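You operate a simulated robot arm through the tools that you are given. There is no shell and no other tool.

You run a simulated robot arm. Do the job below in one go: nothing can be reset, and whatever is moved stays where it is left.

JOB
Fit the green board in the fixture case and screw the lid down.
Fine: both screws tight with the orange driver, driver back in its holder; the other board stays in the tray.

Only the result counts: the job must be done as asked and must still hold three seconds after the hand-in. Knocking over, shifting, dropping, spilling or breaking anything else fails it. Lids that push on must go on centred and level and be pressed home; caps that screw on are set level and turned clockwise until they are tight.

ROBOT AND FRAMES
A 6-joint arm with a two-finger parallel gripper, fixed in place. Base frame: the origin is on the floor under the middle of its stand, x ahead of it, y to its left, z up; the work surface is at about z = 752. Readings come in mm, degrees, newtons and seconds.
With the tool pointing down near the work surface it reaches from about 200 to 640 mm from the base axis. Its first joint turns from -66.0 to 66.0 degrees. Payload 2.7 kg.
The TCP is the grasp point between the finger pads, 23 mm short of the fingertips. In the tool frame z runs along the fingers and y along their closing line. The gripper opens to 94 mm. The fingers are 38 mm wide and 10 mm thick; the gripper's body (54 by 96 mm) begins 39 mm behind the TCP.
Orientation is told as [roll, pitch, yaw] about the base's x, y, z axes, in that order, counted from this pose: with the fingers straight down and closing along the base's y, the tool's x points along the base's -x, its y along +y and its z along -z.

CONTROLS
- The arm moves only by the tool send_rows. Its arguments are lists of equal length, an entry for each row: "travel": the shift along the base's x, y, z in cm, a list of three; "dr": the turn, a rotation vector about the base's x, y, z in degrees, a list of three; "hand": the gripper command, from -1 (shut) to 1 (fully open), values between in proportion. In form: {"travel": [[dx, dy, dz], ...], "dr": [[wx, wy, wz], ...], "hand": [hand, ...]}. A call has 1 to 20 rows; each row shifts and turns the commanded pose from where the row before left it. Each row takes 0.2 s and may step no farther than 50 mm and 8.6 degrees from the row before; otherwise, or with a gripper value out of range, the whole call is refused. Where a pose cannot be reached the arm comes as near as it can. A force on the tool above 40 N (or 10 N above the force at the start of the call, whichever is more), or a blocked arm, ends the call early, and 0.2 s more pass. Each finger travels about 45 mm/s and halts on what it meets, pressing with about 37 N; the grip force reading is that of the motor and also rises with nothing between the fingers. The clock runs only during rows and for 0.2 s after the last one: add rows that do not move to give the fingers time. The reply holds the time, the measured pose of the TCP, the force on the tool along the base axes, the opening and the grip force, in the units named above and with some noise, with the torque about the TCP (base axes, N m) and any sound that the robot's microphone picked up, and new pictures: "show" is both (left out), scene, wrist or none.
- Cameras (640 x 400 px; columns grow to the right, rows downward): "scene" is fixed at [63.2, -439.6, 1381.3]; the picture's right is [0.81, -0.58, 0.00], its down [-0.45, -0.63, -0.63] and it looks along [0.37, 0.51, -0.78] (base axes); focal length 343 px, centre (320, 200). "wrist" rides on the gripper at [86, 16, -75] in the tool frame; the picture's right is [-0.18, 0.98, 0.00], its down [-0.58, -0.11, -0.81] and it looks along [-0.79, -0.15, 0.59] (tool axes); focal length 243 px, centre (320, 200). There is no depth. A picture from a camera that has moved, and an enlarged one, comes with that camera's place and axes in the base frame and with its lens.
- enlarge(camera, box): a new picture of the part [left, top, right, bottom] of that camera's present view, enlarged. It takes no simulated time.
- finish_job(): hands the job in; it is judged then, once.

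Nothing tells you positions but the pictures and the camera data. Unless the task says otherwise, let go and move clear before handing in.

The tools are called after "Request:" as name(argument=value, ...) on one line, values as JSON. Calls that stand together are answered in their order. send_rows: Moves the arm, as the interface text tells. Its arguments: {"type":"object","properties":{"travel":{"type":"array"},"dr":{"type":"array"},"hand":{"type":"array"},"show":{"type":"string","enum":["both","scene","wrist","none"]}},"required":["travel","dr","hand"]} The other tools are called the same way: enlarge (camera, box) takes an enlarged picture of a part of a camera's view; finish_job () hands the job in.

At the start:

```text
clock: 0.0
tcp_pos: [367.4, -245.3, 1025.0]
tool_rot: [-0.1, -0.1, 0.0]
wrist_force: [-0.9, -1.5, 0.5]
moment: [-0.01, 0.0, 0.02]
grip_width: 94.0
grasp_force: 0.2
```

scene: 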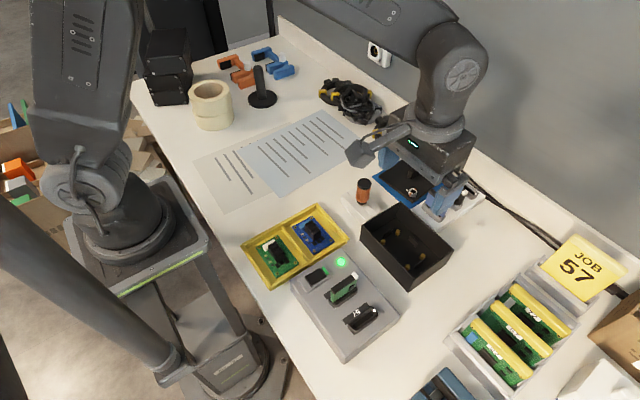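
wrist: 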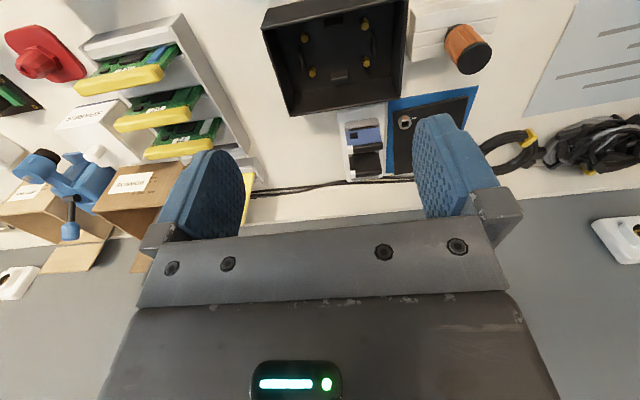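

I see a yellow tray with a green and a blue board, a black open case, an orange driver in a holder, a lid on a blue mat and a gray test panel. I'll look closer before moving anything.

Request:
enlarge(camera="scene", box=[230, 190, 410, 302])

Request:
enlarge(camera="scene", box=[340, 130, 500, 230])

Request:
enlarge(camera="scene", box=[340, 190, 460, 290])

Request:
enlarge(camera="wrist", box=[240, 0, 520, 190])

Request:
enlarge(camera="scene", box=[280, 250, 420, 370])

```text
3.56 times, centred on (320, 246) of scene
camera zoom: at [63.2, -439.6, 1381.3], right [0.81, -0.58, 0.0], down [-0.45, -0.63, -0.63], along [0.37, 0.51, -0.78], focal length 1220 px, centre (320, 36)
```

zoom: 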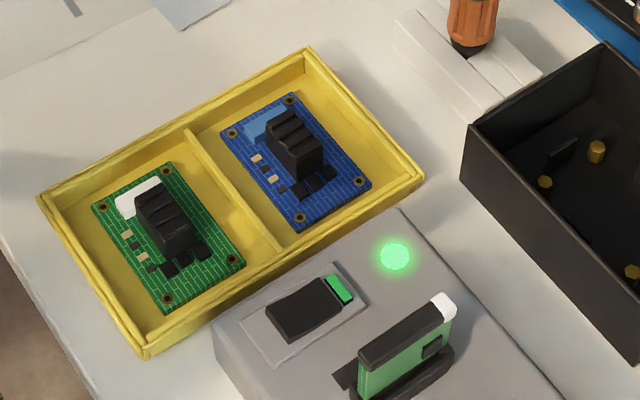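

```text
4.00 times, centred on (420, 180) of scene
camera zoom: at [63.2, -439.6, 1381.3], right [0.81, -0.58, 0.0], down [-0.45, -0.63, -0.63], along [0.37, 0.51, -0.78], focal length 1373 px, centre (-80, 280)
```

zoom: 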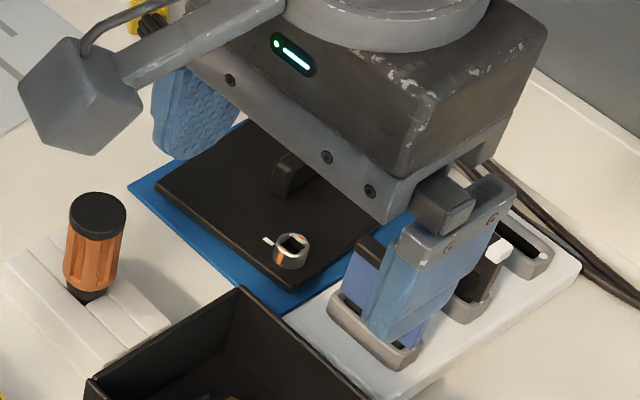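

```text
4.00 times, centred on (400, 240) of scene
camera zoom: at [63.2, -439.6, 1381.3], right [0.81, -0.58, 0.0], down [-0.45, -0.63, -0.63], along [0.37, 0.51, -0.78], focal length 1373 px, centre (0, 40)
```

zoom: 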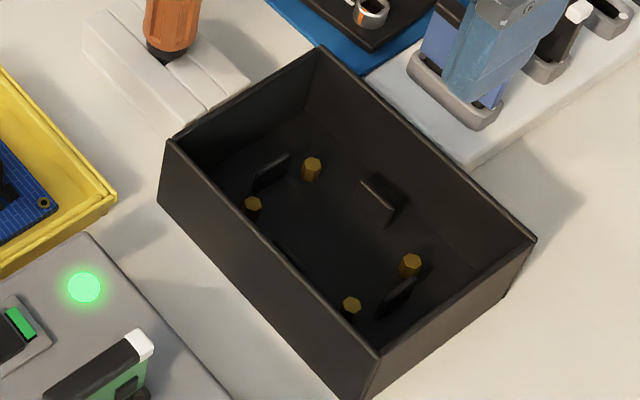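

```text
2.11 times, centred on (380, 95) of wrist
camera zoom: at [280.8, -231.0, 1099.3], right [0.18, 0.98, 0.0], down [0.58, -0.11, 0.81], along [0.79, -0.15, -0.59], focal length 511 px, centre (194, 421)
```

zoom: 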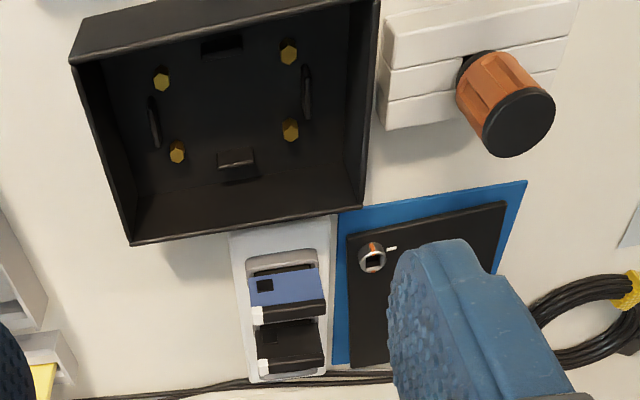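

```text
3.33 times, centred on (350, 310) of scene
camera zoom: at [63.2, -439.6, 1381.3], right [0.81, -0.58, 0.0], down [-0.45, -0.63, -0.63], along [0.37, 0.51, -0.78], focal length 1144 px, centre (220, -167)
```

zoom: 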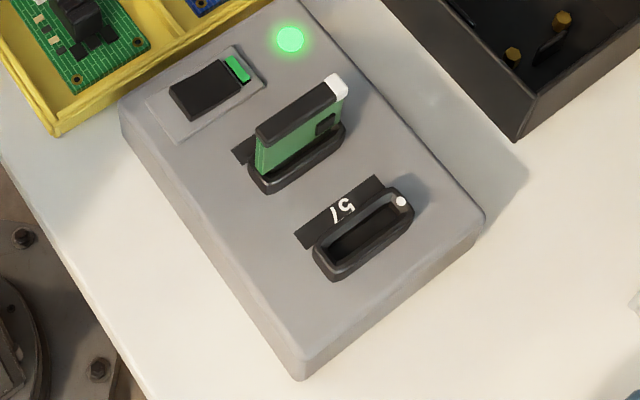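

The case is axis-aligned around (425, -237), and the green board sits in the tray near (198, -103). The gripper hides part of the lid, so I'll swing it aside at height to see everything.

Request:
send_rows(travel=[[-1, 4.8, 0.5], [-1, 4.8, 0.5], [-1, 4.8, 0.5], [-1, 4.8, 0.5], [-1, 4.8, 0.5], [-1, 4.8, 0.5], [-1, 4.8, 0], [0, 4.8, 0], [0, 0, 0]], dr=[[0, 0, 0], [0, 0, 0], [0, 0, 0], [0, 0, 0], [0, 0, 0], [0, 0, 0], [0, 0, 0], [0, 0, 0], [0, 0, 0]], hand=[1, 1, 1, 1, 1, 1, 1, 1, 1])

```text
clock: 2.0
tcp_pos: [297.0, 138.1, 1055.5]
tool_rot: [0.0, -0.1, -0.1]
wrist_force: [-0.4, 0.5, -0.8]
moment: [0.01, 0.04, -0.04]
grip_width: 94.0
grasp_force: 0.1
camera wrist: at [210.7, 153.8, 1129.3], right [0.19, 0.98, 0.0], down [0.58, -0.11, 0.81], along [0.79, -0.15, -0.59], focal length 243 px, centre (320, 200)
```

scene: 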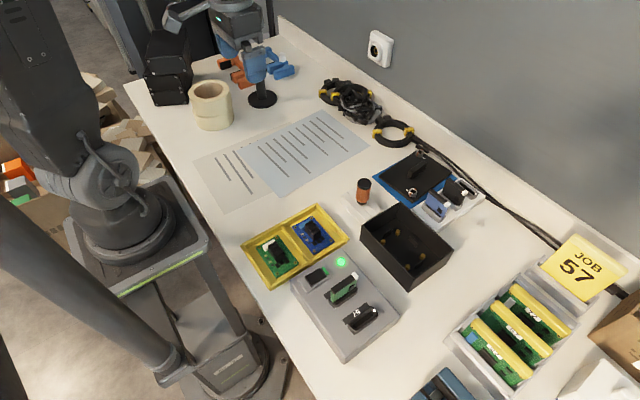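
wrist: 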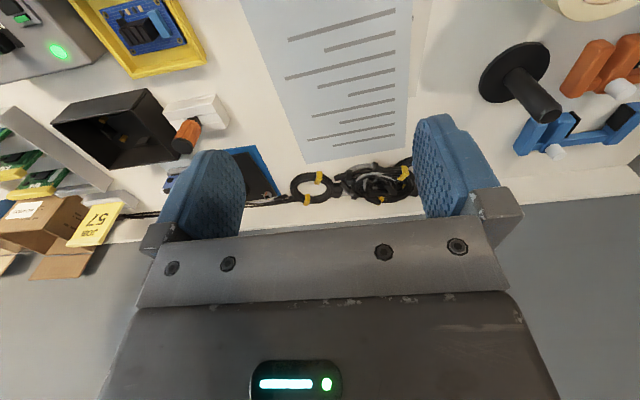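

Request:
enlarge(camera="scene", box=[340, 140, 500, 240])

Request:
enlarge(camera="scene", box=[370, 145, 450, 195])

Request:
enlarge(camera="scene", box=[335, 165, 415, 215])

Request:
enlarge(camera="scene", box=[355, 200, 455, 262])

Request:
enlarge(camera="scene", box=[240, 225, 320, 275])

```text
4.00 times, centred on (420, 190) of scene
camera zoom: at [63.2, -439.6, 1381.3], right [0.81, -0.58, 0.0], down [-0.45, -0.63, -0.63], along [0.37, 0.51, -0.78], focal length 1373 px, centre (-80, 240)
```

zoom: 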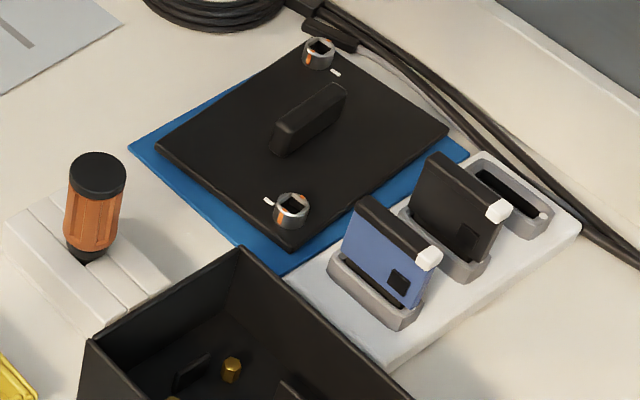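

```text
8.00 times, centred on (410, 170) of scene
camera zoom: at [63.2, -439.6, 1381.3], right [0.81, -0.58, 0.0], down [-0.45, -0.63, -0.63], along [0.37, 0.51, -0.78], focal length 2746 px, centre (-400, 440)
```

zoom: 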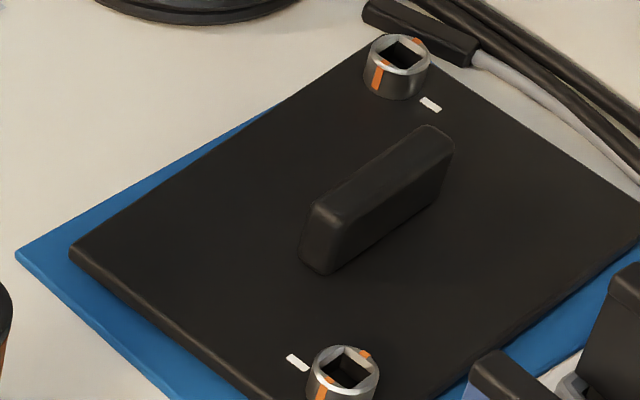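

```text
8.00 times, centred on (375, 190) of scene
camera zoom: at [63.2, -439.6, 1381.3], right [0.81, -0.58, 0.0], down [-0.45, -0.63, -0.63], along [0.37, 0.51, -0.78], focal length 2746 px, centre (-120, 280)
```

zoom: 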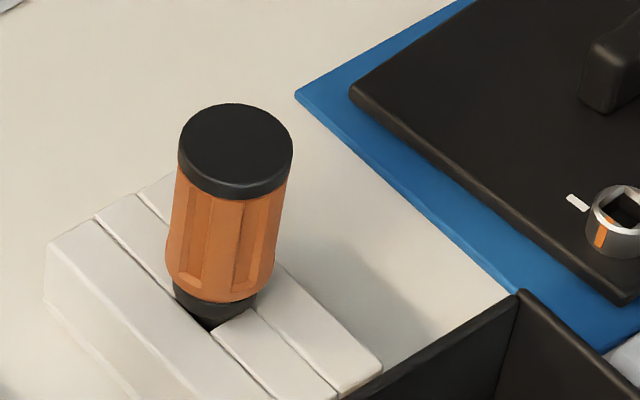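

```text
6.40 times, centred on (405, 231) of scene
camera zoom: at [63.2, -439.6, 1381.3], right [0.81, -0.58, 0.0], down [-0.45, -0.63, -0.63], along [0.37, 0.51, -0.78], focal length 2197 px, centre (-224, 2)
```

zoom: 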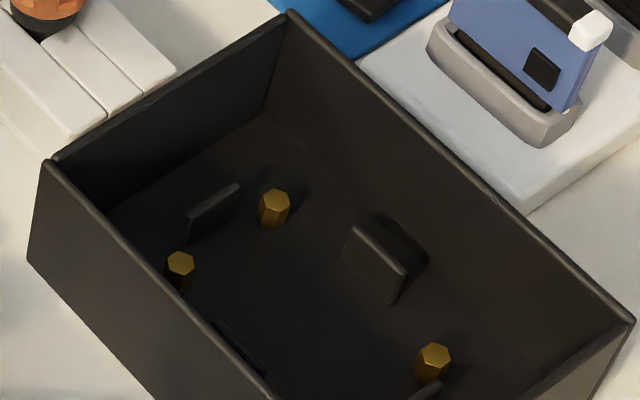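

```text
8.00 times, centred on (280, 250) of scene
camera zoom: at [63.2, -439.6, 1381.3], right [0.81, -0.58, 0.0], down [-0.45, -0.63, -0.63], along [0.37, 0.51, -0.78], focal length 2746 px, centre (640, -200)
```

zoom: 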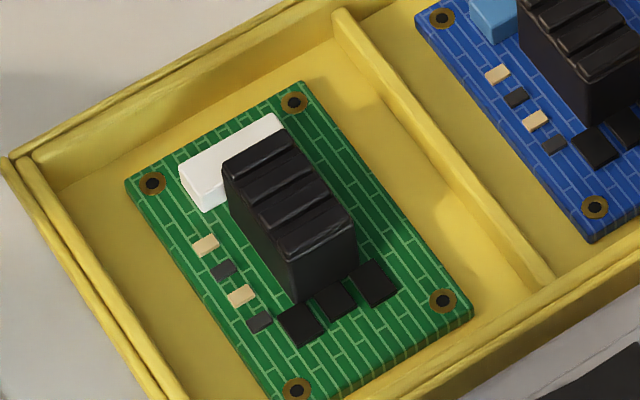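

The lid lies rotated about 4° near (596, -106), with socket screws at two diagonal corners. The driver stands near (416, -106). Next I'll turn the gripper -90° and look down on the tray with the wrist camera.

Request:
send_rows(travel=[[-0.8, -2, -1.0], [-0.8, -2, -1.5], [-0.8, -2, -1.5], [-0.8, -2, -1.5], [-0.8, -2, -1.5], [-0.8, -2, -1.5], [-0.8, -2, -1.5], [-0.8, -2, -1.5], [-0.8, -2, -1.5], [-0.8, -2, -1.5], [-0.7, -1.5, -1.5], [0, 0, 0]], dr=[[0, 0, -8.2], [0, 0, -8.2], [0, 0, -8.2], [0, 0, -8.2], [0, 0, -8.2], [0, 0, -8.2], [0, 0, -8.2], [0, 0, -8.2], [0, 0, -8.2], [0, 0, -8.2], [0, 0, -8], [0, 0, 0]], hand=[1, 1, 1, 1, 1, 1, 1, 1, 1, 1, 1, 1])

```text
clock: 4.6
tcp_pos: [226.5, -81.9, 897.6]
tool_rot: [-0.1, 0.0, -90.1]
wrist_force: [0.2, 0.2, 1.0]
moment: [0.0, 0.0, 0.01]
grip_width: 93.9
grasp_force: 0.1
out of reach, approached as far as the arm can: row 9, 10, 11
camera wrist: at [243.6, 4.0, 971.4], right [0.98, -0.19, 0.0], down [-0.11, -0.58, 0.81], along [-0.15, -0.79, -0.59], focal length 243 px, centre (320, 200)
```

scene: 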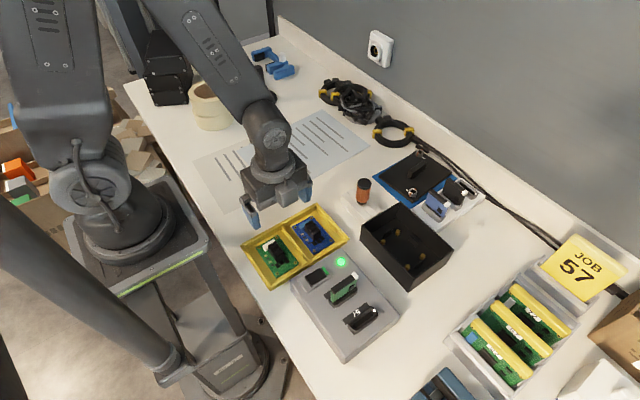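
wrist: 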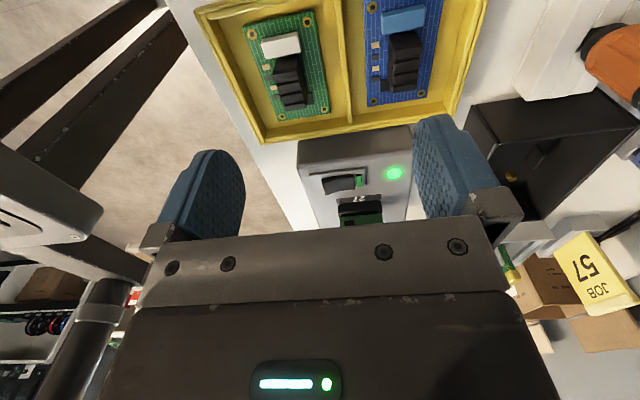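

Request:
enlarge(camera="wrist", box=[190, 0, 350, 150])

Request:
enlarge(camera="wrist", box=[240, 0, 340, 130])

```text
2.67 times, centred on (270, 75) of wrist
camera zoom: at [243.6, 4.0, 971.4], right [0.98, -0.19, 0.0], down [-0.11, -0.58, 0.81], along [-0.15, -0.79, -0.59], focal length 647 px, centre (453, 533)
```

zoom: 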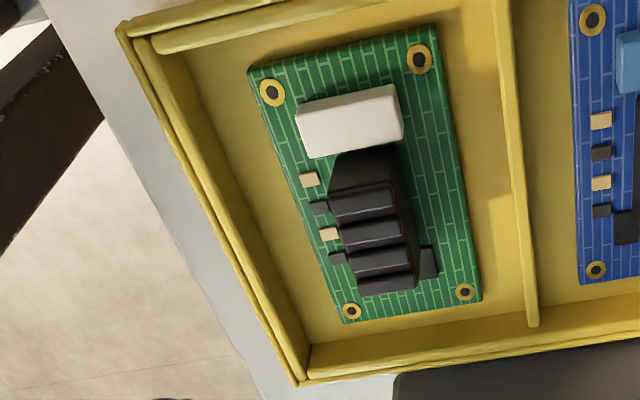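

```text
3.08 times, centred on (290, 65) of wrist
camera zoom: at [243.6, 4.0, 971.4], right [0.98, -0.19, 0.0], down [-0.11, -0.58, 0.81], along [-0.15, -0.79, -0.59], focal length 746 px, centre (412, 615)
```

zoom: 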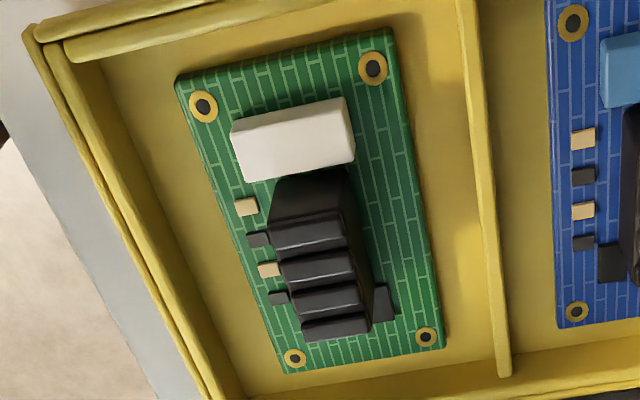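

The wrist and scene views agree: the green board is centred near (199, -98) and its top is at about z 756. Its 19 × 32 mm black block makes a good grip. I'll step down to the side first to see how the reach limit behaves.

Request:
send_rows(travel=[[0, 0, -2], [0, 0, -2], [0, 0, 0]], dr=[[0, 0, 0], [0, 0, 0], [0, 0, 0]], hand=[0.2, -0.1, -0.1])

```text
clock: 5.4
tcp_pos: [227.2, -80.3, 856.7]
tool_rot: [-0.1, -0.1, -90.1]
wrist_force: [0.4, 0.0, -0.7]
moment: [-0.01, 0.0, -0.02]
grip_width: 42.4
grasp_force: 0.1
camera wrist: at [244.1, 4.3, 931.4], right [0.98, -0.19, 0.0], down [-0.11, -0.58, 0.81], along [-0.15, -0.79, -0.59], focal length 243 px, centre (320, 200)
```

scene: 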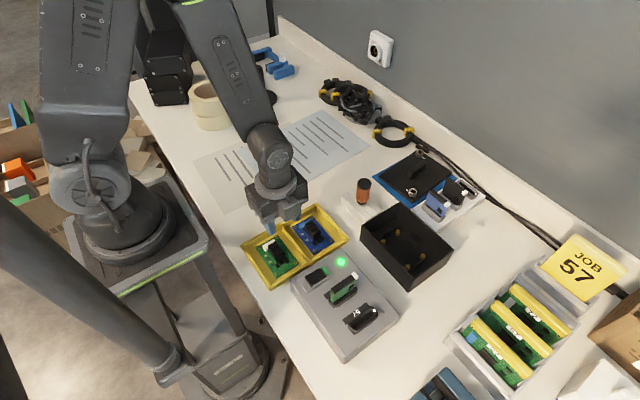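
wrist: 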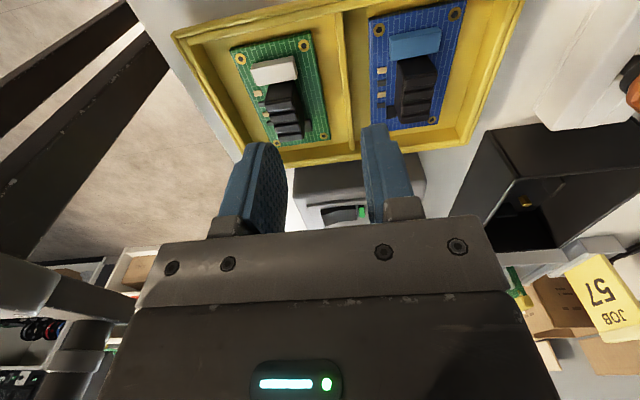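

Request:
send_rows(travel=[[-0.9, -0.6, -1.3], [-0.9, -0.5, -1.3], [-0.8, -0.5, -1.3], [0, 0, 0]], dr=[[0, 0, 0], [0, 0, 0], [0, 0, 0], [0, 0, 0]], hand=[-0.1, -0.1, -0.1, -0.1])

```text
clock: 6.4
tcp_pos: [203.5, -98.4, 817.6]
tool_rot: [-0.1, 0.3, -90.0]
wrist_force: [-1.0, 0.7, -0.7]
moment: [0.0, -0.01, -0.05]
grip_width: 42.2
grasp_force: 0.0
out of reach, approached as far as the arm can: row 1
camera wrist: at [220.7, -13.5, 892.2], right [0.98, -0.18, 0.0], down [-0.11, -0.59, 0.8], along [-0.15, -0.79, -0.6], focal length 243 px, centre (320, 200)
```

scene: 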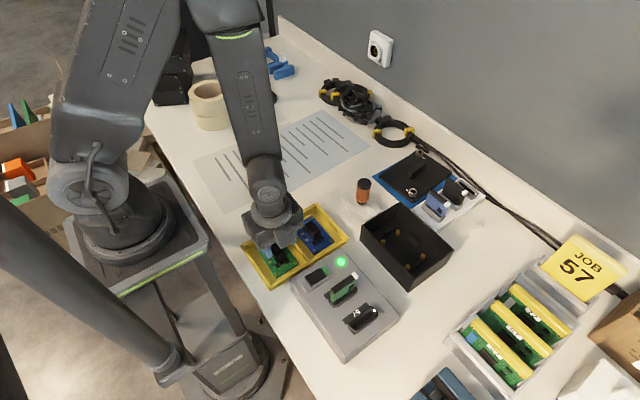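
wrist: 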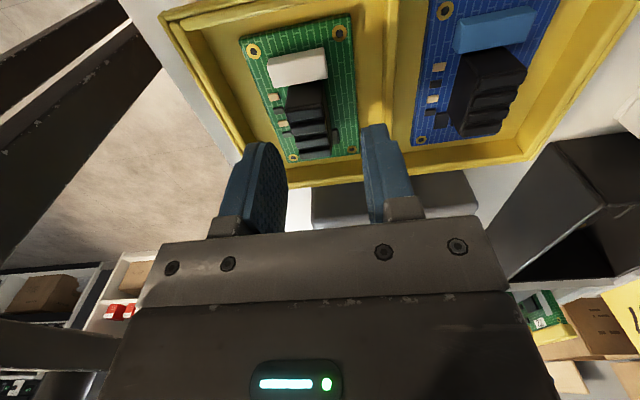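

Request:
enlarge(camera="wrist", box=[220, 0, 380, 180])

Request:
enlarge(camera="scene", box=[235, 190, 315, 290])

```text
2.22 times, centred on (300, 90) of wrist
camera zoom: at [220.7, -13.5, 892.2], right [0.98, -0.18, 0.0], down [-0.11, -0.59, 0.8], along [-0.15, -0.79, -0.6], focal length 539 px, centre (364, 444)
```

zoom: 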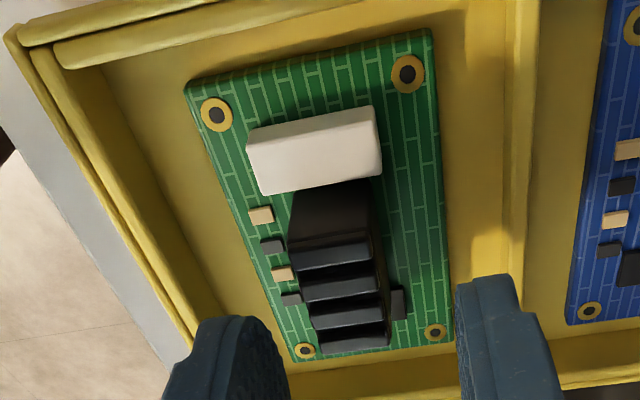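

```text
4.00 times, centred on (275, 240) of scene
camera zoom: at [63.2, -439.6, 1381.3], right [0.81, -0.58, 0.0], down [-0.45, -0.63, -0.63], along [0.37, 0.51, -0.78], focal length 1373 px, centre (500, 40)
```

zoom: 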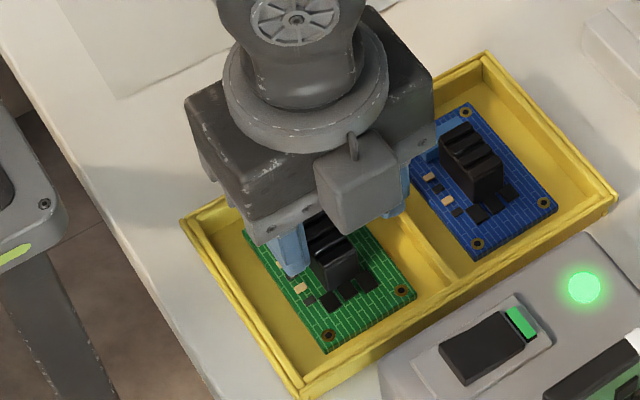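

The board top looks to be nearer z 761, and the block centre near (199.5, -97). I'll descend around the block, keeping the fingertips about 5 mm above the board.

Request:
send_rows(travel=[[-0.2, 0.07, -0.6], [-0.2, 0.07, -0.8], [0, 0, -0.8], [0, 0, 0]], dr=[[0, 0, 0], [0, 0, 0], [0, 0, 0], [0, 0, 0]], hand=[-0.1, -0.1, -0.1, -0.1])

```text
clock: 7.4
tcp_pos: [200.3, -96.4, 796.1]
tool_rot: [-0.2, -0.1, -90.2]
wrist_force: [-1.0, 0.1, -0.1]
moment: [-0.02, 0.0, 0.01]
grip_width: 42.7
grasp_force: 0.1
camera wrist: at [216.6, -11.8, 870.2], right [0.98, -0.19, 0.0], down [-0.11, -0.58, 0.81], along [-0.15, -0.79, -0.59], focal length 243 px, centre (320, 200)
```

scene: 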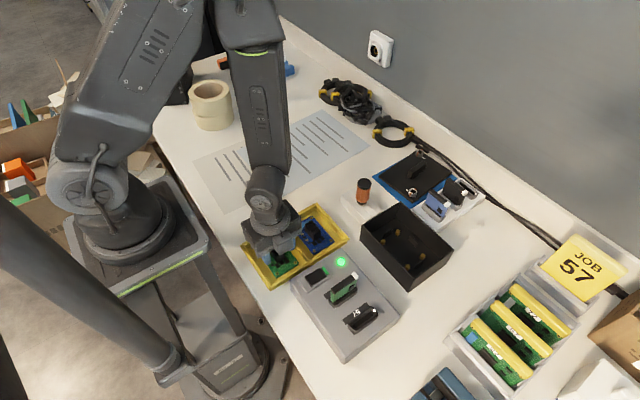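
wrist: 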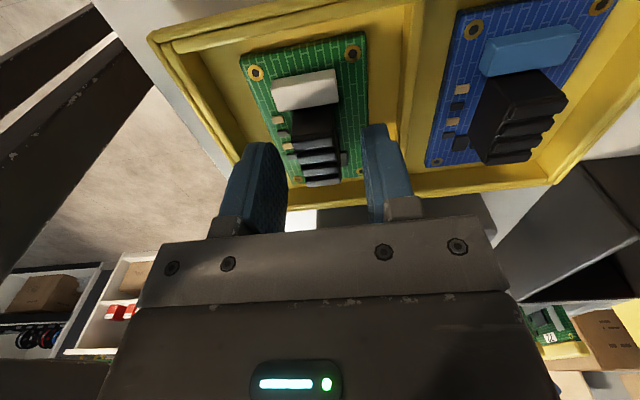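

Request:
enlarge(camera="wrist", box=[220, 20, 420, 220])

Request:
enlarge(camera="scene", box=[235, 210, 315, 290])

```text
2.00 times, centred on (320, 120) of wrist
camera zoom: at [216.6, -11.8, 870.2], right [0.98, -0.19, 0.0], down [-0.11, -0.58, 0.81], along [-0.15, -0.79, -0.59], focal length 485 px, centre (320, 360)
```

zoom: 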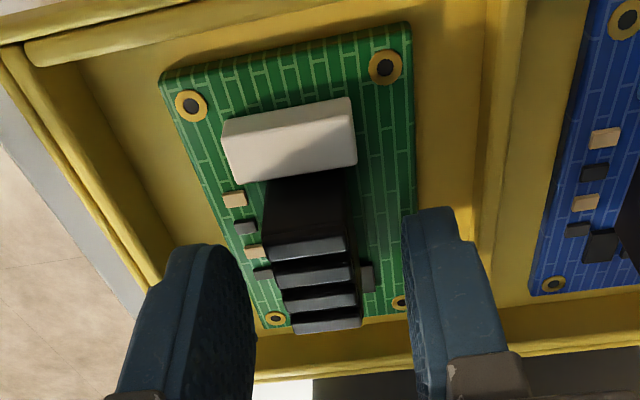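

```text
5.00 times, centred on (275, 250) of scene
camera zoom: at [63.2, -439.6, 1381.3], right [0.81, -0.58, 0.0], down [-0.45, -0.63, -0.63], along [0.37, 0.51, -0.78], focal length 1716 px, centre (545, -50)
```

zoom: 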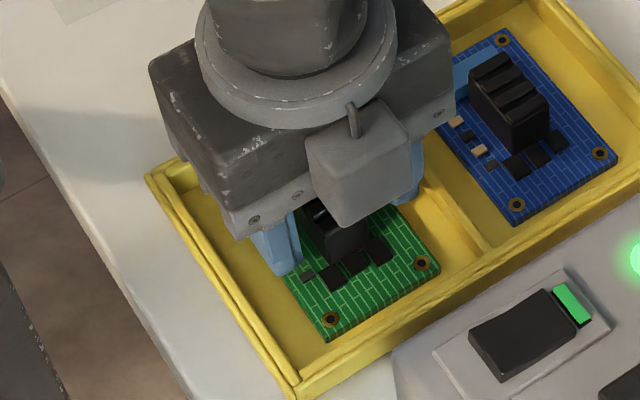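

Request:
send_rows(travel=[[0, 0, -0.4], [0, 0, -0.3], [0, 0, 0]], dr=[[0, 0, 0], [0, 0, 0], [0, 0, 0]], hand=[-0.1, -0.1, -0.1], show="wrist")

Request:
enlarge(camera="wrist", box=[220, 20, 420, 220])

```text
clock: 8.2
tcp_pos: [201.4, -98.0, 789.2]
tool_rot: [-0.1, -0.2, -90.1]
wrist_force: [-0.5, 0.8, -0.8]
moment: [0.03, 0.01, -0.01]
grip_width: 42.2
grasp_force: 0.1
camera wrist: at [216.5, -11.9, 863.2], right [0.98, -0.19, 0.0], down [-0.11, -0.58, 0.81], along [-0.15, -0.79, -0.59], focal length 243 px, centre (320, 200)
```

wrist: 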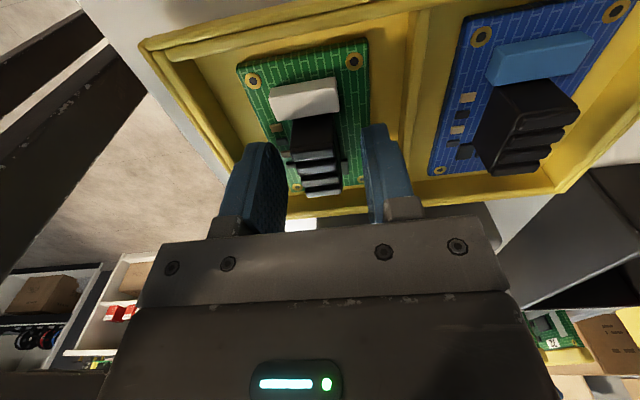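

```text
2.00 times, centred on (320, 120) of wrist
camera zoom: at [216.5, -11.9, 863.2], right [0.98, -0.19, 0.0], down [-0.11, -0.58, 0.81], along [-0.15, -0.79, -0.59], focal length 485 px, centre (320, 360)
```

zoom: 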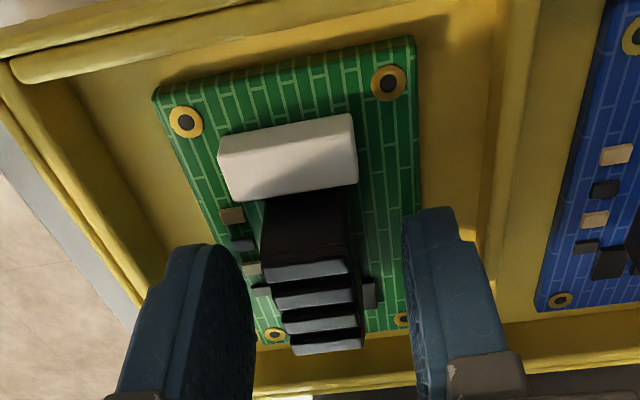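

Fingers straddle the block evenly. Closing now.

Request:
send_rows(travel=[[0, 0, 0], [0, 0, 0], [0, 0, 0], [0, 0, 0], [0, 0, 0]], dr=[[0, 0, 0], [0, 0, 0], [0, 0, 0], [0, 0, 0], [0, 0, 0]], hand=[-0.35, -0.5, -0.6, -1, -1], show="wrist")

Request:
enlarge(camera="wrist", box=[220, 20, 420, 220])

```text
clock: 9.4
tcp_pos: [199.9, -97.1, 788.6]
tool_rot: [-0.1, -0.1, -90.0]
wrist_force: [0.4, 0.6, 0.7]
moment: [0.02, -0.05, 0.02]
grip_width: 19.3
grasp_force: 36.8
camera wrist: at [216.5, -11.8, 863.2], right [0.98, -0.18, 0.0], down [-0.11, -0.58, 0.81], along [-0.15, -0.79, -0.59], focal length 243 px, centre (320, 200)
```

wrist: 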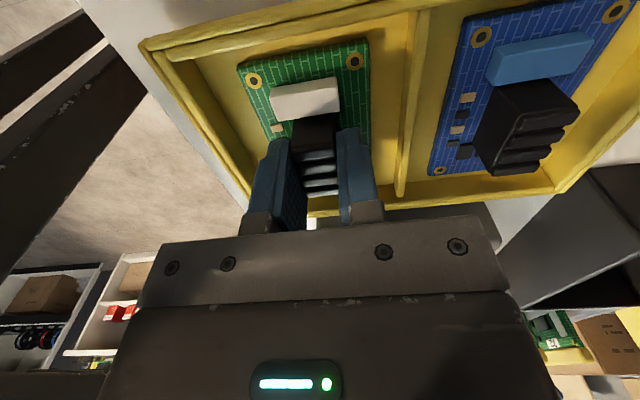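

```text
2.00 times, centred on (320, 120) of wrist
camera zoom: at [216.5, -11.8, 863.2], right [0.98, -0.18, 0.0], down [-0.11, -0.58, 0.81], along [-0.15, -0.79, -0.59], focal length 485 px, centre (320, 360)
```

zoom: 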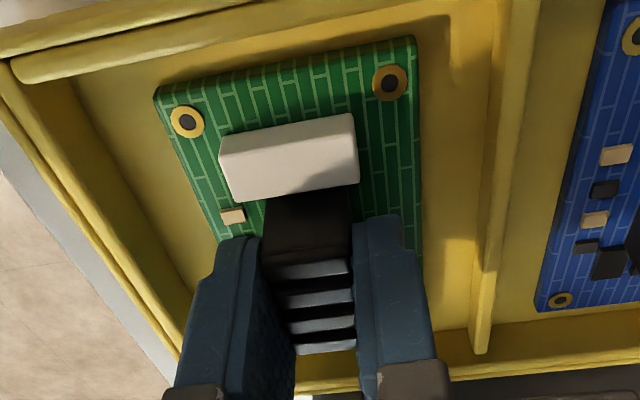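

The board is gripped, with its centre about 2.3 mm in +y from the TCP and its top 27 mm below it. I'll lift it out and carry it to one side of the case so I can see the case interior.

Request:
send_rows(travel=[[0, 0, 0.5], [0, 0, 1.0], [0, 0, 1.0], [1.0, -0.5, 1.5], [2, -1, 2], [2.5, -1, 2.5], [2.5, -1, 2], [2.5, -1, 1], [0, 0, 0]], dr=[[0, 0, 0], [0, 0, 0], [0, 0, 0], [0, 0, 0], [0, 0, 0], [0, 0, 0], [0, 0, 0], [0, 0, 0], [0, 0, 0]], hand=[-1, -1, -1, -1, -1, -1, -1, -1, -1])

```text
clock: 11.4
tcp_pos: [305.4, -142.5, 904.2]
tool_rot: [-0.3, -0.1, -90.0]
wrist_force: [-0.3, -0.2, -0.9]
moment: [-0.01, 0.0, -0.01]
grip_width: 19.0
grasp_force: 37.2
camera wrist: at [321.5, -56.9, 979.1], right [0.98, -0.18, 0.0], down [-0.11, -0.58, 0.81], along [-0.15, -0.79, -0.59], focal length 243 px, centre (320, 200)
```

scene: 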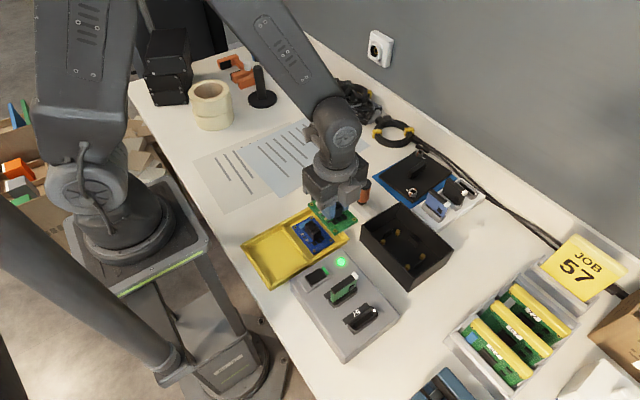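
wrist: 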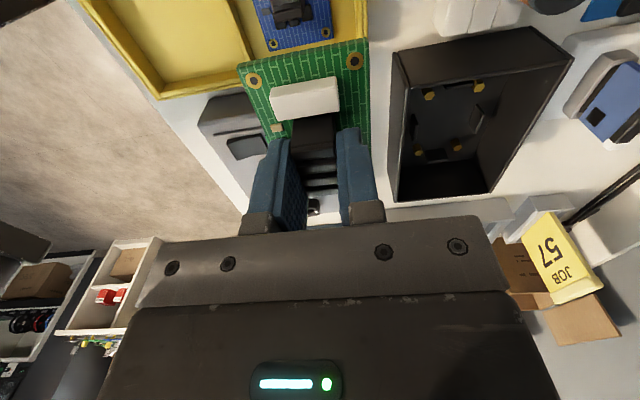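

Request:
enlarge(camera="wrist", box=[380, 20, 580, 210])

Request:
send_rows(travel=[[0, -2, 0], [0, -2.5, 0], [0, 0, 0]], dr=[[0, 0, 0], [0, 0, 0], [0, 0, 0]], hand=[-1, -1, -1], show="wrist")

Request:
enlarge(camera="wrist", box=[380, 0, 580, 130])

```text
2.11 times, centred on (480, 115) of wrist
camera zoom: at [321.5, -56.9, 979.1], right [0.98, -0.18, 0.0], down [-0.11, -0.58, 0.81], along [-0.15, -0.79, -0.59], focal length 511 px, centre (-17, 379)
```

zoom: 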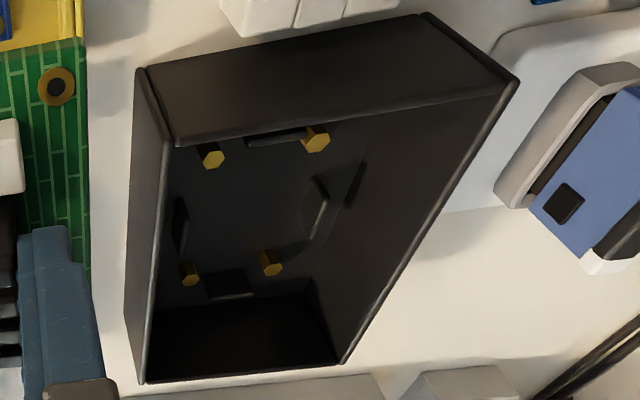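

```text
clock: 12.2
tcp_pos: [305.2, -188.6, 904.5]
tool_rot: [-0.1, -0.1, -90.0]
wrist_force: [-0.1, -0.1, -1.1]
moment: [-0.01, -0.01, 0.0]
grip_width: 19.5
grasp_force: 36.8
camera wrist: at [321.2, -102.4, 979.0], right [0.98, -0.18, 0.0], down [-0.11, -0.58, 0.81], along [-0.15, -0.79, -0.59], focal length 243 px, centre (320, 200)
```

wrist: 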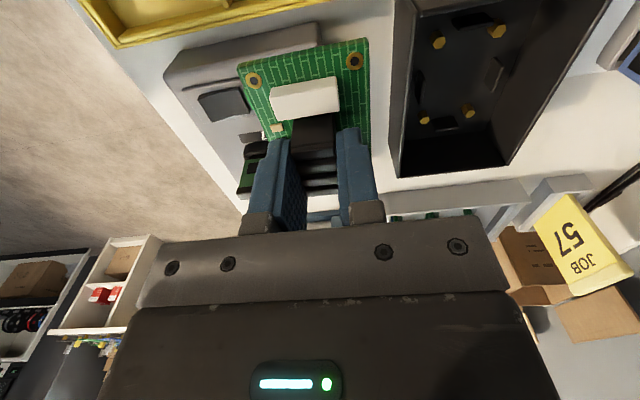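

```text
3.08 times, centred on (480, 65) of wrist
camera zoom: at [321.2, -102.4, 979.0], right [0.98, -0.18, 0.0], down [-0.11, -0.58, 0.81], along [-0.15, -0.79, -0.59], focal length 746 px, centre (-172, 615)
```

zoom: 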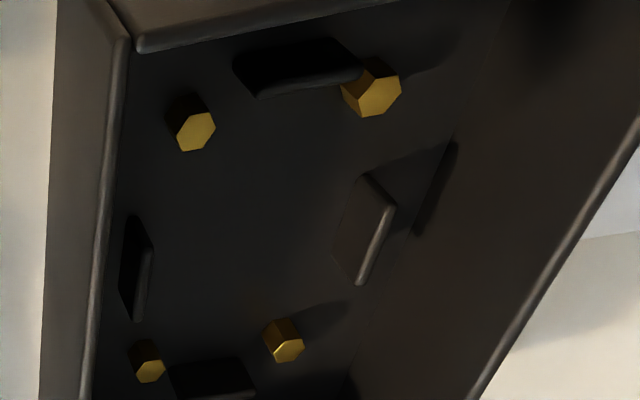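

Post tops are at about z 767 and centred near (419.3, -234.8), and four guide tabs surround the board pocket. I'll move the board directly above the pocket, still above the rim.

Request:
send_rows(travel=[[3.5, -1.5, 0], [4, -1.7, 0], [3.92, -1.67, 0], [0, 0, -2], [0, 0, -2], [0, 0, -1.5], [0, 0, 0]], dr=[[0, 0, 0], [0, 0, 0], [0, 0, 0], [0, 0, 0], [0, 0, 0], [0, 0, 0], [0, 0, 0]], hand=[-1, -1, -1, -1, -1, -1, -1])

Request:
enlarge(camera="scene", box=[355, 180, 455, 290])

Request:
enlarge(camera="wrist", box=[200, 0, 420, 200])

```text
clock: 13.8
tcp_pos: [419.9, -235.0, 850.3]
tool_rot: [-0.1, -0.1, -90.0]
wrist_force: [0.1, 0.2, -0.9]
moment: [0.01, 0.01, -0.01]
grip_width: 19.3
grasp_force: 37.5
camera wrist: at [435.4, -150.0, 923.0], right [0.98, -0.18, 0.0], down [-0.11, -0.58, 0.81], along [-0.15, -0.79, -0.59], focal length 243 px, centre (320, 200)
```

scene: 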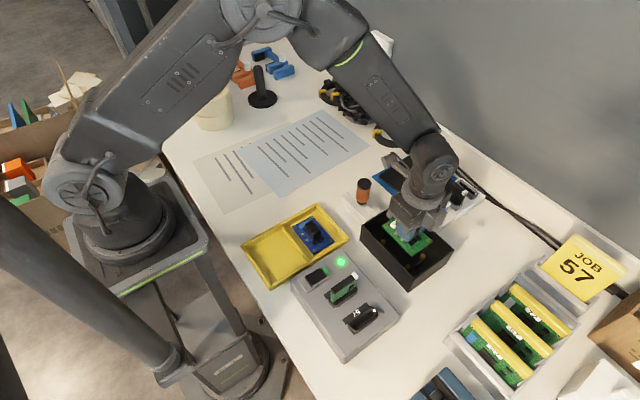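
wrist: 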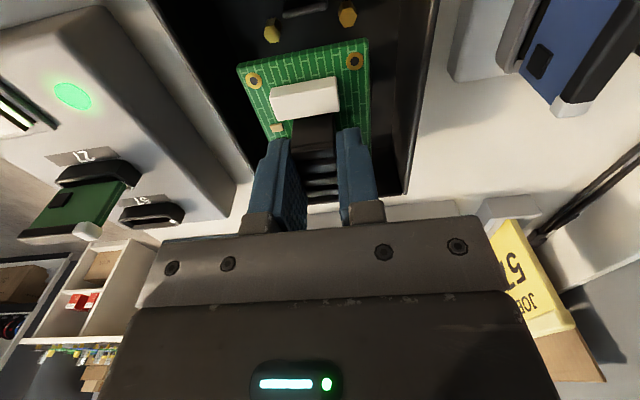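

```text
3.64 times, centred on (405, 235) of scene
camera zoom: at [63.2, -439.6, 1381.3], right [0.81, -0.58, 0.0], down [-0.45, -0.63, -0.63], along [0.37, 0.51, -0.78], focal length 1248 px, centre (11, 73)
```

zoom: 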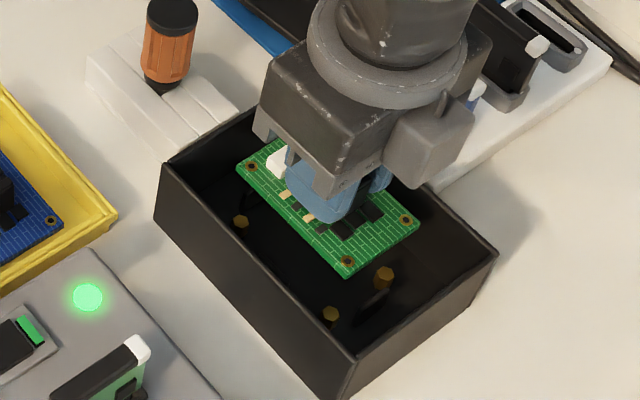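

```text
2.00 times, centred on (310, 100) of wrist
camera zoom: at [435.4, -150.0, 923.0], right [0.98, -0.18, 0.0], down [-0.11, -0.58, 0.81], along [-0.15, -0.79, -0.59], focal length 485 px, centre (340, 400)
```

zoom: 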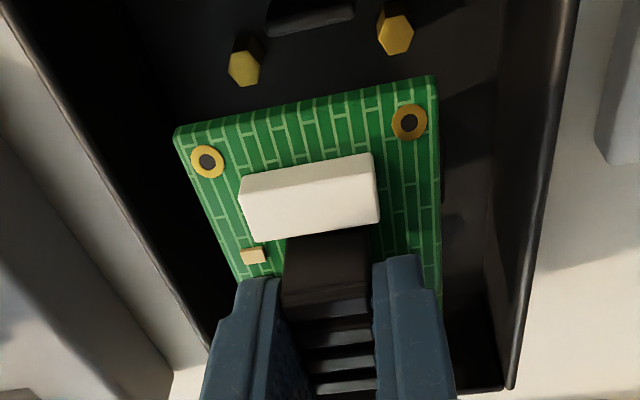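

Request:
send_rows(travel=[[0.07, -0.17, -1.5], [0, 0, -1.8], [0, 0, 0]], dr=[[0, 0, 0], [0, 0, 0], [0, 0, 0]], hand=[-1, -1, -1])

Request:
enlarge(camera="scene", box=[365, 210, 445, 270])

Request:
enlarge(camera="wrist", box=[220, 0, 400, 112])

```text
clock: 14.6
tcp_pos: [419.8, -237.3, 816.8]
tool_rot: [-0.1, -0.1, -90.0]
wrist_force: [-0.7, -0.2, -1.1]
moment: [-0.01, 0.02, 0.02]
grip_width: 19.2
grasp_force: 36.4
camera wrist: at [435.9, -152.0, 890.3], right [0.98, -0.18, 0.0], down [-0.11, -0.58, 0.81], along [-0.15, -0.79, -0.59], focal length 243 px, centre (320, 200)
```

scene: 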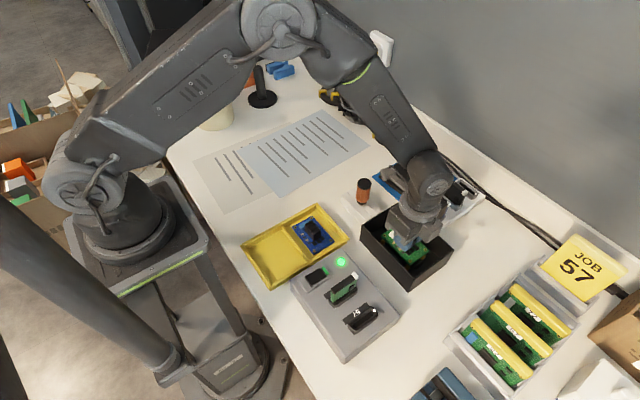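
wrist: 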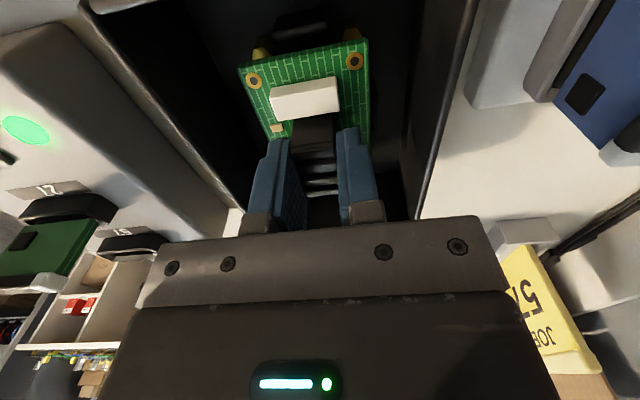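

```text
6.67 times, centred on (405, 240) of scene
camera zoom: at [63.2, -439.6, 1381.3], right [0.81, -0.58, 0.0], down [-0.45, -0.63, -0.63], along [0.37, 0.51, -0.78], focal length 2288 px, centre (-247, -67)
```

zoom: 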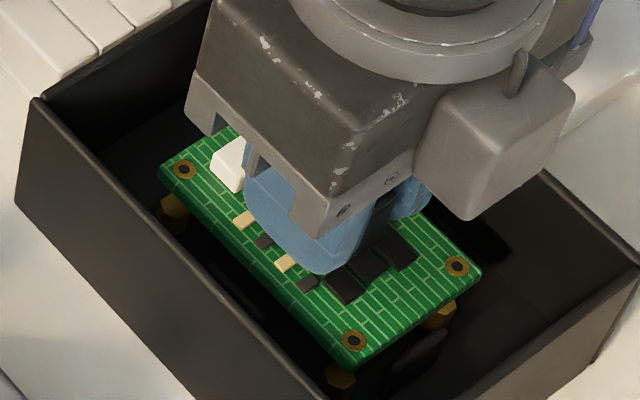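

```text
3.56 times, centred on (310, 56) of wrist
camera zoom: at [435.9, -152.0, 890.3], right [0.98, -0.18, 0.0], down [-0.11, -0.58, 0.81], along [-0.15, -0.79, -0.59], focal length 863 px, centre (356, 712)
```

zoom: 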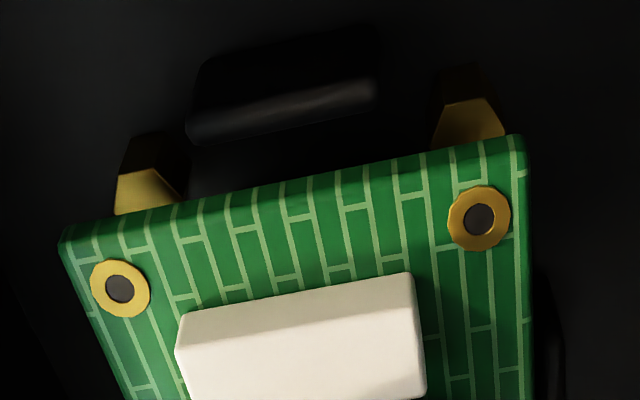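

Request:
send_rows(travel=[[0.03, 0, -0.4], [0, 0, -0.4], [0, 0, 0]], dr=[[0, 0, 0], [0, 0, 0], [0, 0, 0]], hand=[-1, -1, -1])

Request:
enlarge(camera="scene", box=[365, 215, 445, 265])

Request:
enlarge(camera="wrist", box=[220, 10, 400, 122])

```text
clock: 15.4
tcp_pos: [420.6, -237.4, 808.6]
tool_rot: [-0.2, -0.1, -90.1]
wrist_force: [-0.6, -0.4, -0.4]
moment: [-0.02, 0.01, 0.02]
grip_width: 19.4
grasp_force: 37.3
camera wrist: at [436.3, -152.3, 882.2], right [0.98, -0.18, 0.0], down [-0.11, -0.58, 0.81], along [-0.15, -0.79, -0.59], focal length 243 px, centre (320, 200)
```

scene: 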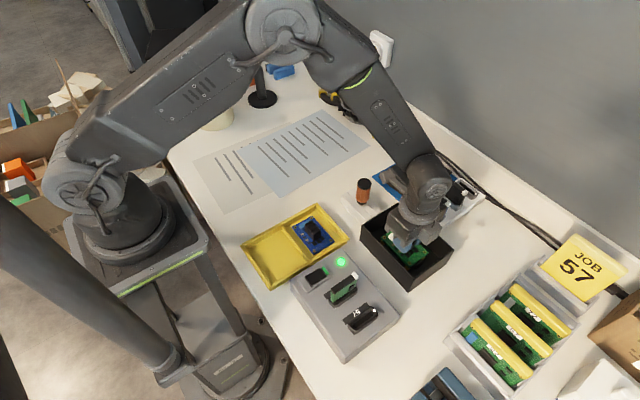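
wrist: 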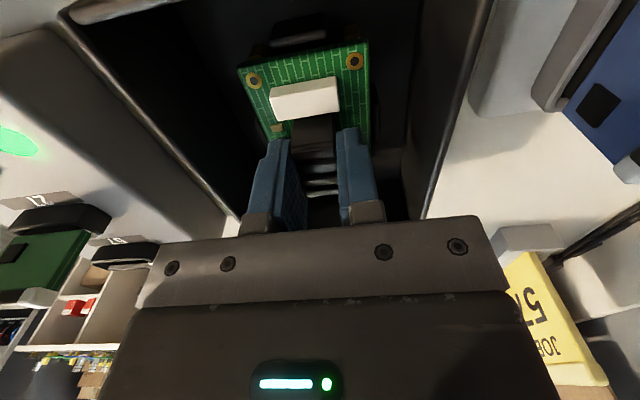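

```text
8.00 times, centred on (405, 240) of scene
camera zoom: at [63.2, -439.6, 1381.3], right [0.81, -0.58, 0.0], down [-0.45, -0.63, -0.63], along [0.37, 0.51, -0.78], focal length 2746 px, centre (-360, -120)
```

zoom: 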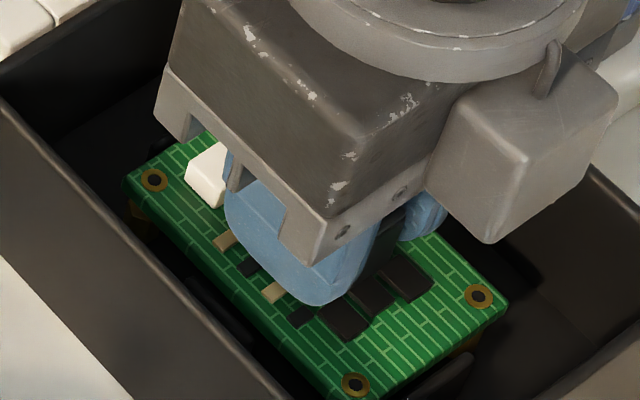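

```text
3.56 times, centred on (310, 66) of wrist
camera zoom: at [436.3, -152.3, 882.2], right [0.98, -0.18, 0.0], down [-0.11, -0.58, 0.81], along [-0.15, -0.79, -0.59], focal length 863 px, centre (356, 676)
```

zoom: 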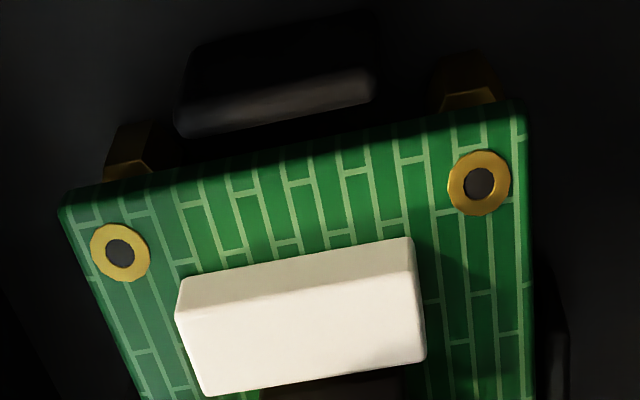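

Request:
send_rows(travel=[[0, 0, -0.3], [0, 0, -0.2], [0, 0, -0.2], [0, 0, 0]], dr=[[0, 0, 0], [0, 0, 0], [0, 0, 0], [0, 0, 0]], hand=[-1, -1, -1, -1])

Request:
enlarge(camera="scene", box=[365, 215, 445, 265])

Request:
enlarge(camera="wrist", box=[220, 10, 400, 122])

```text
clock: 16.4
tcp_pos: [420.4, -237.5, 800.4]
tool_rot: [-0.1, -0.1, -90.1]
wrist_force: [-1.0, -0.2, 2.1]
moment: [-0.05, -0.03, 0.0]
grip_width: 19.1
grasp_force: 37.0
camera wrist: at [436.5, -152.3, 875.4], right [0.98, -0.18, 0.0], down [-0.11, -0.58, 0.81], along [-0.15, -0.79, -0.59], focal length 243 px, centre (320, 200)
```

scene: 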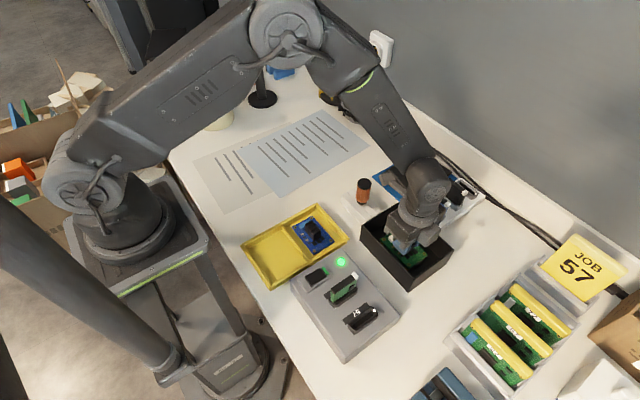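
wrist: 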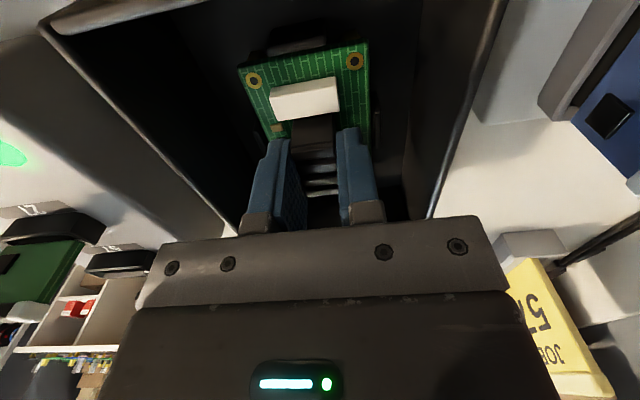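

```text
8.00 times, centred on (405, 240) of scene
camera zoom: at [63.1, -439.6, 1381.3], right [0.81, -0.58, 0.0], down [-0.45, -0.63, -0.63], along [0.37, 0.51, -0.78], focal length 2746 px, centre (-360, -120)
```

zoom: 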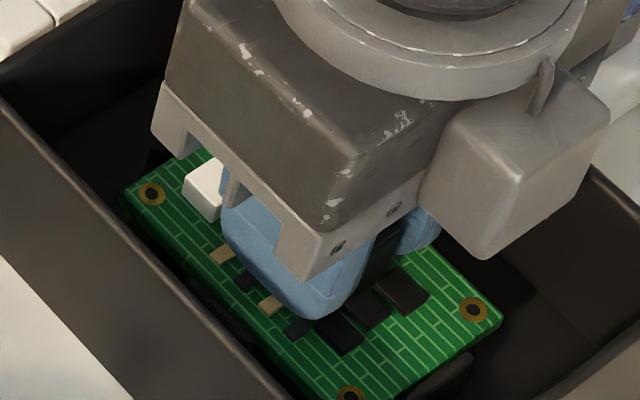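

```text
3.56 times, centred on (310, 66) of wrist
camera zoom: at [436.5, -152.3, 875.4], right [0.98, -0.18, 0.0], down [-0.11, -0.58, 0.81], along [-0.15, -0.79, -0.59], focal length 863 px, centre (356, 676)
```

zoom: 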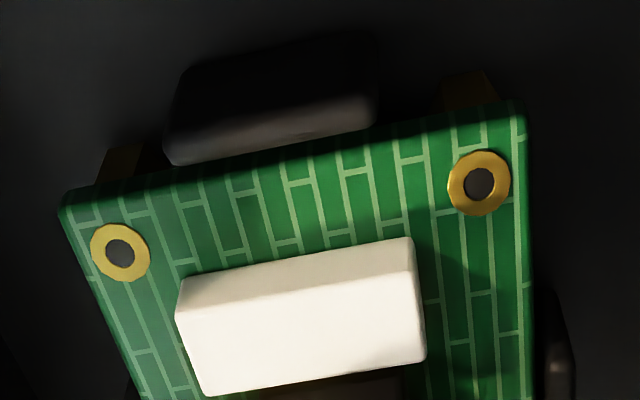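

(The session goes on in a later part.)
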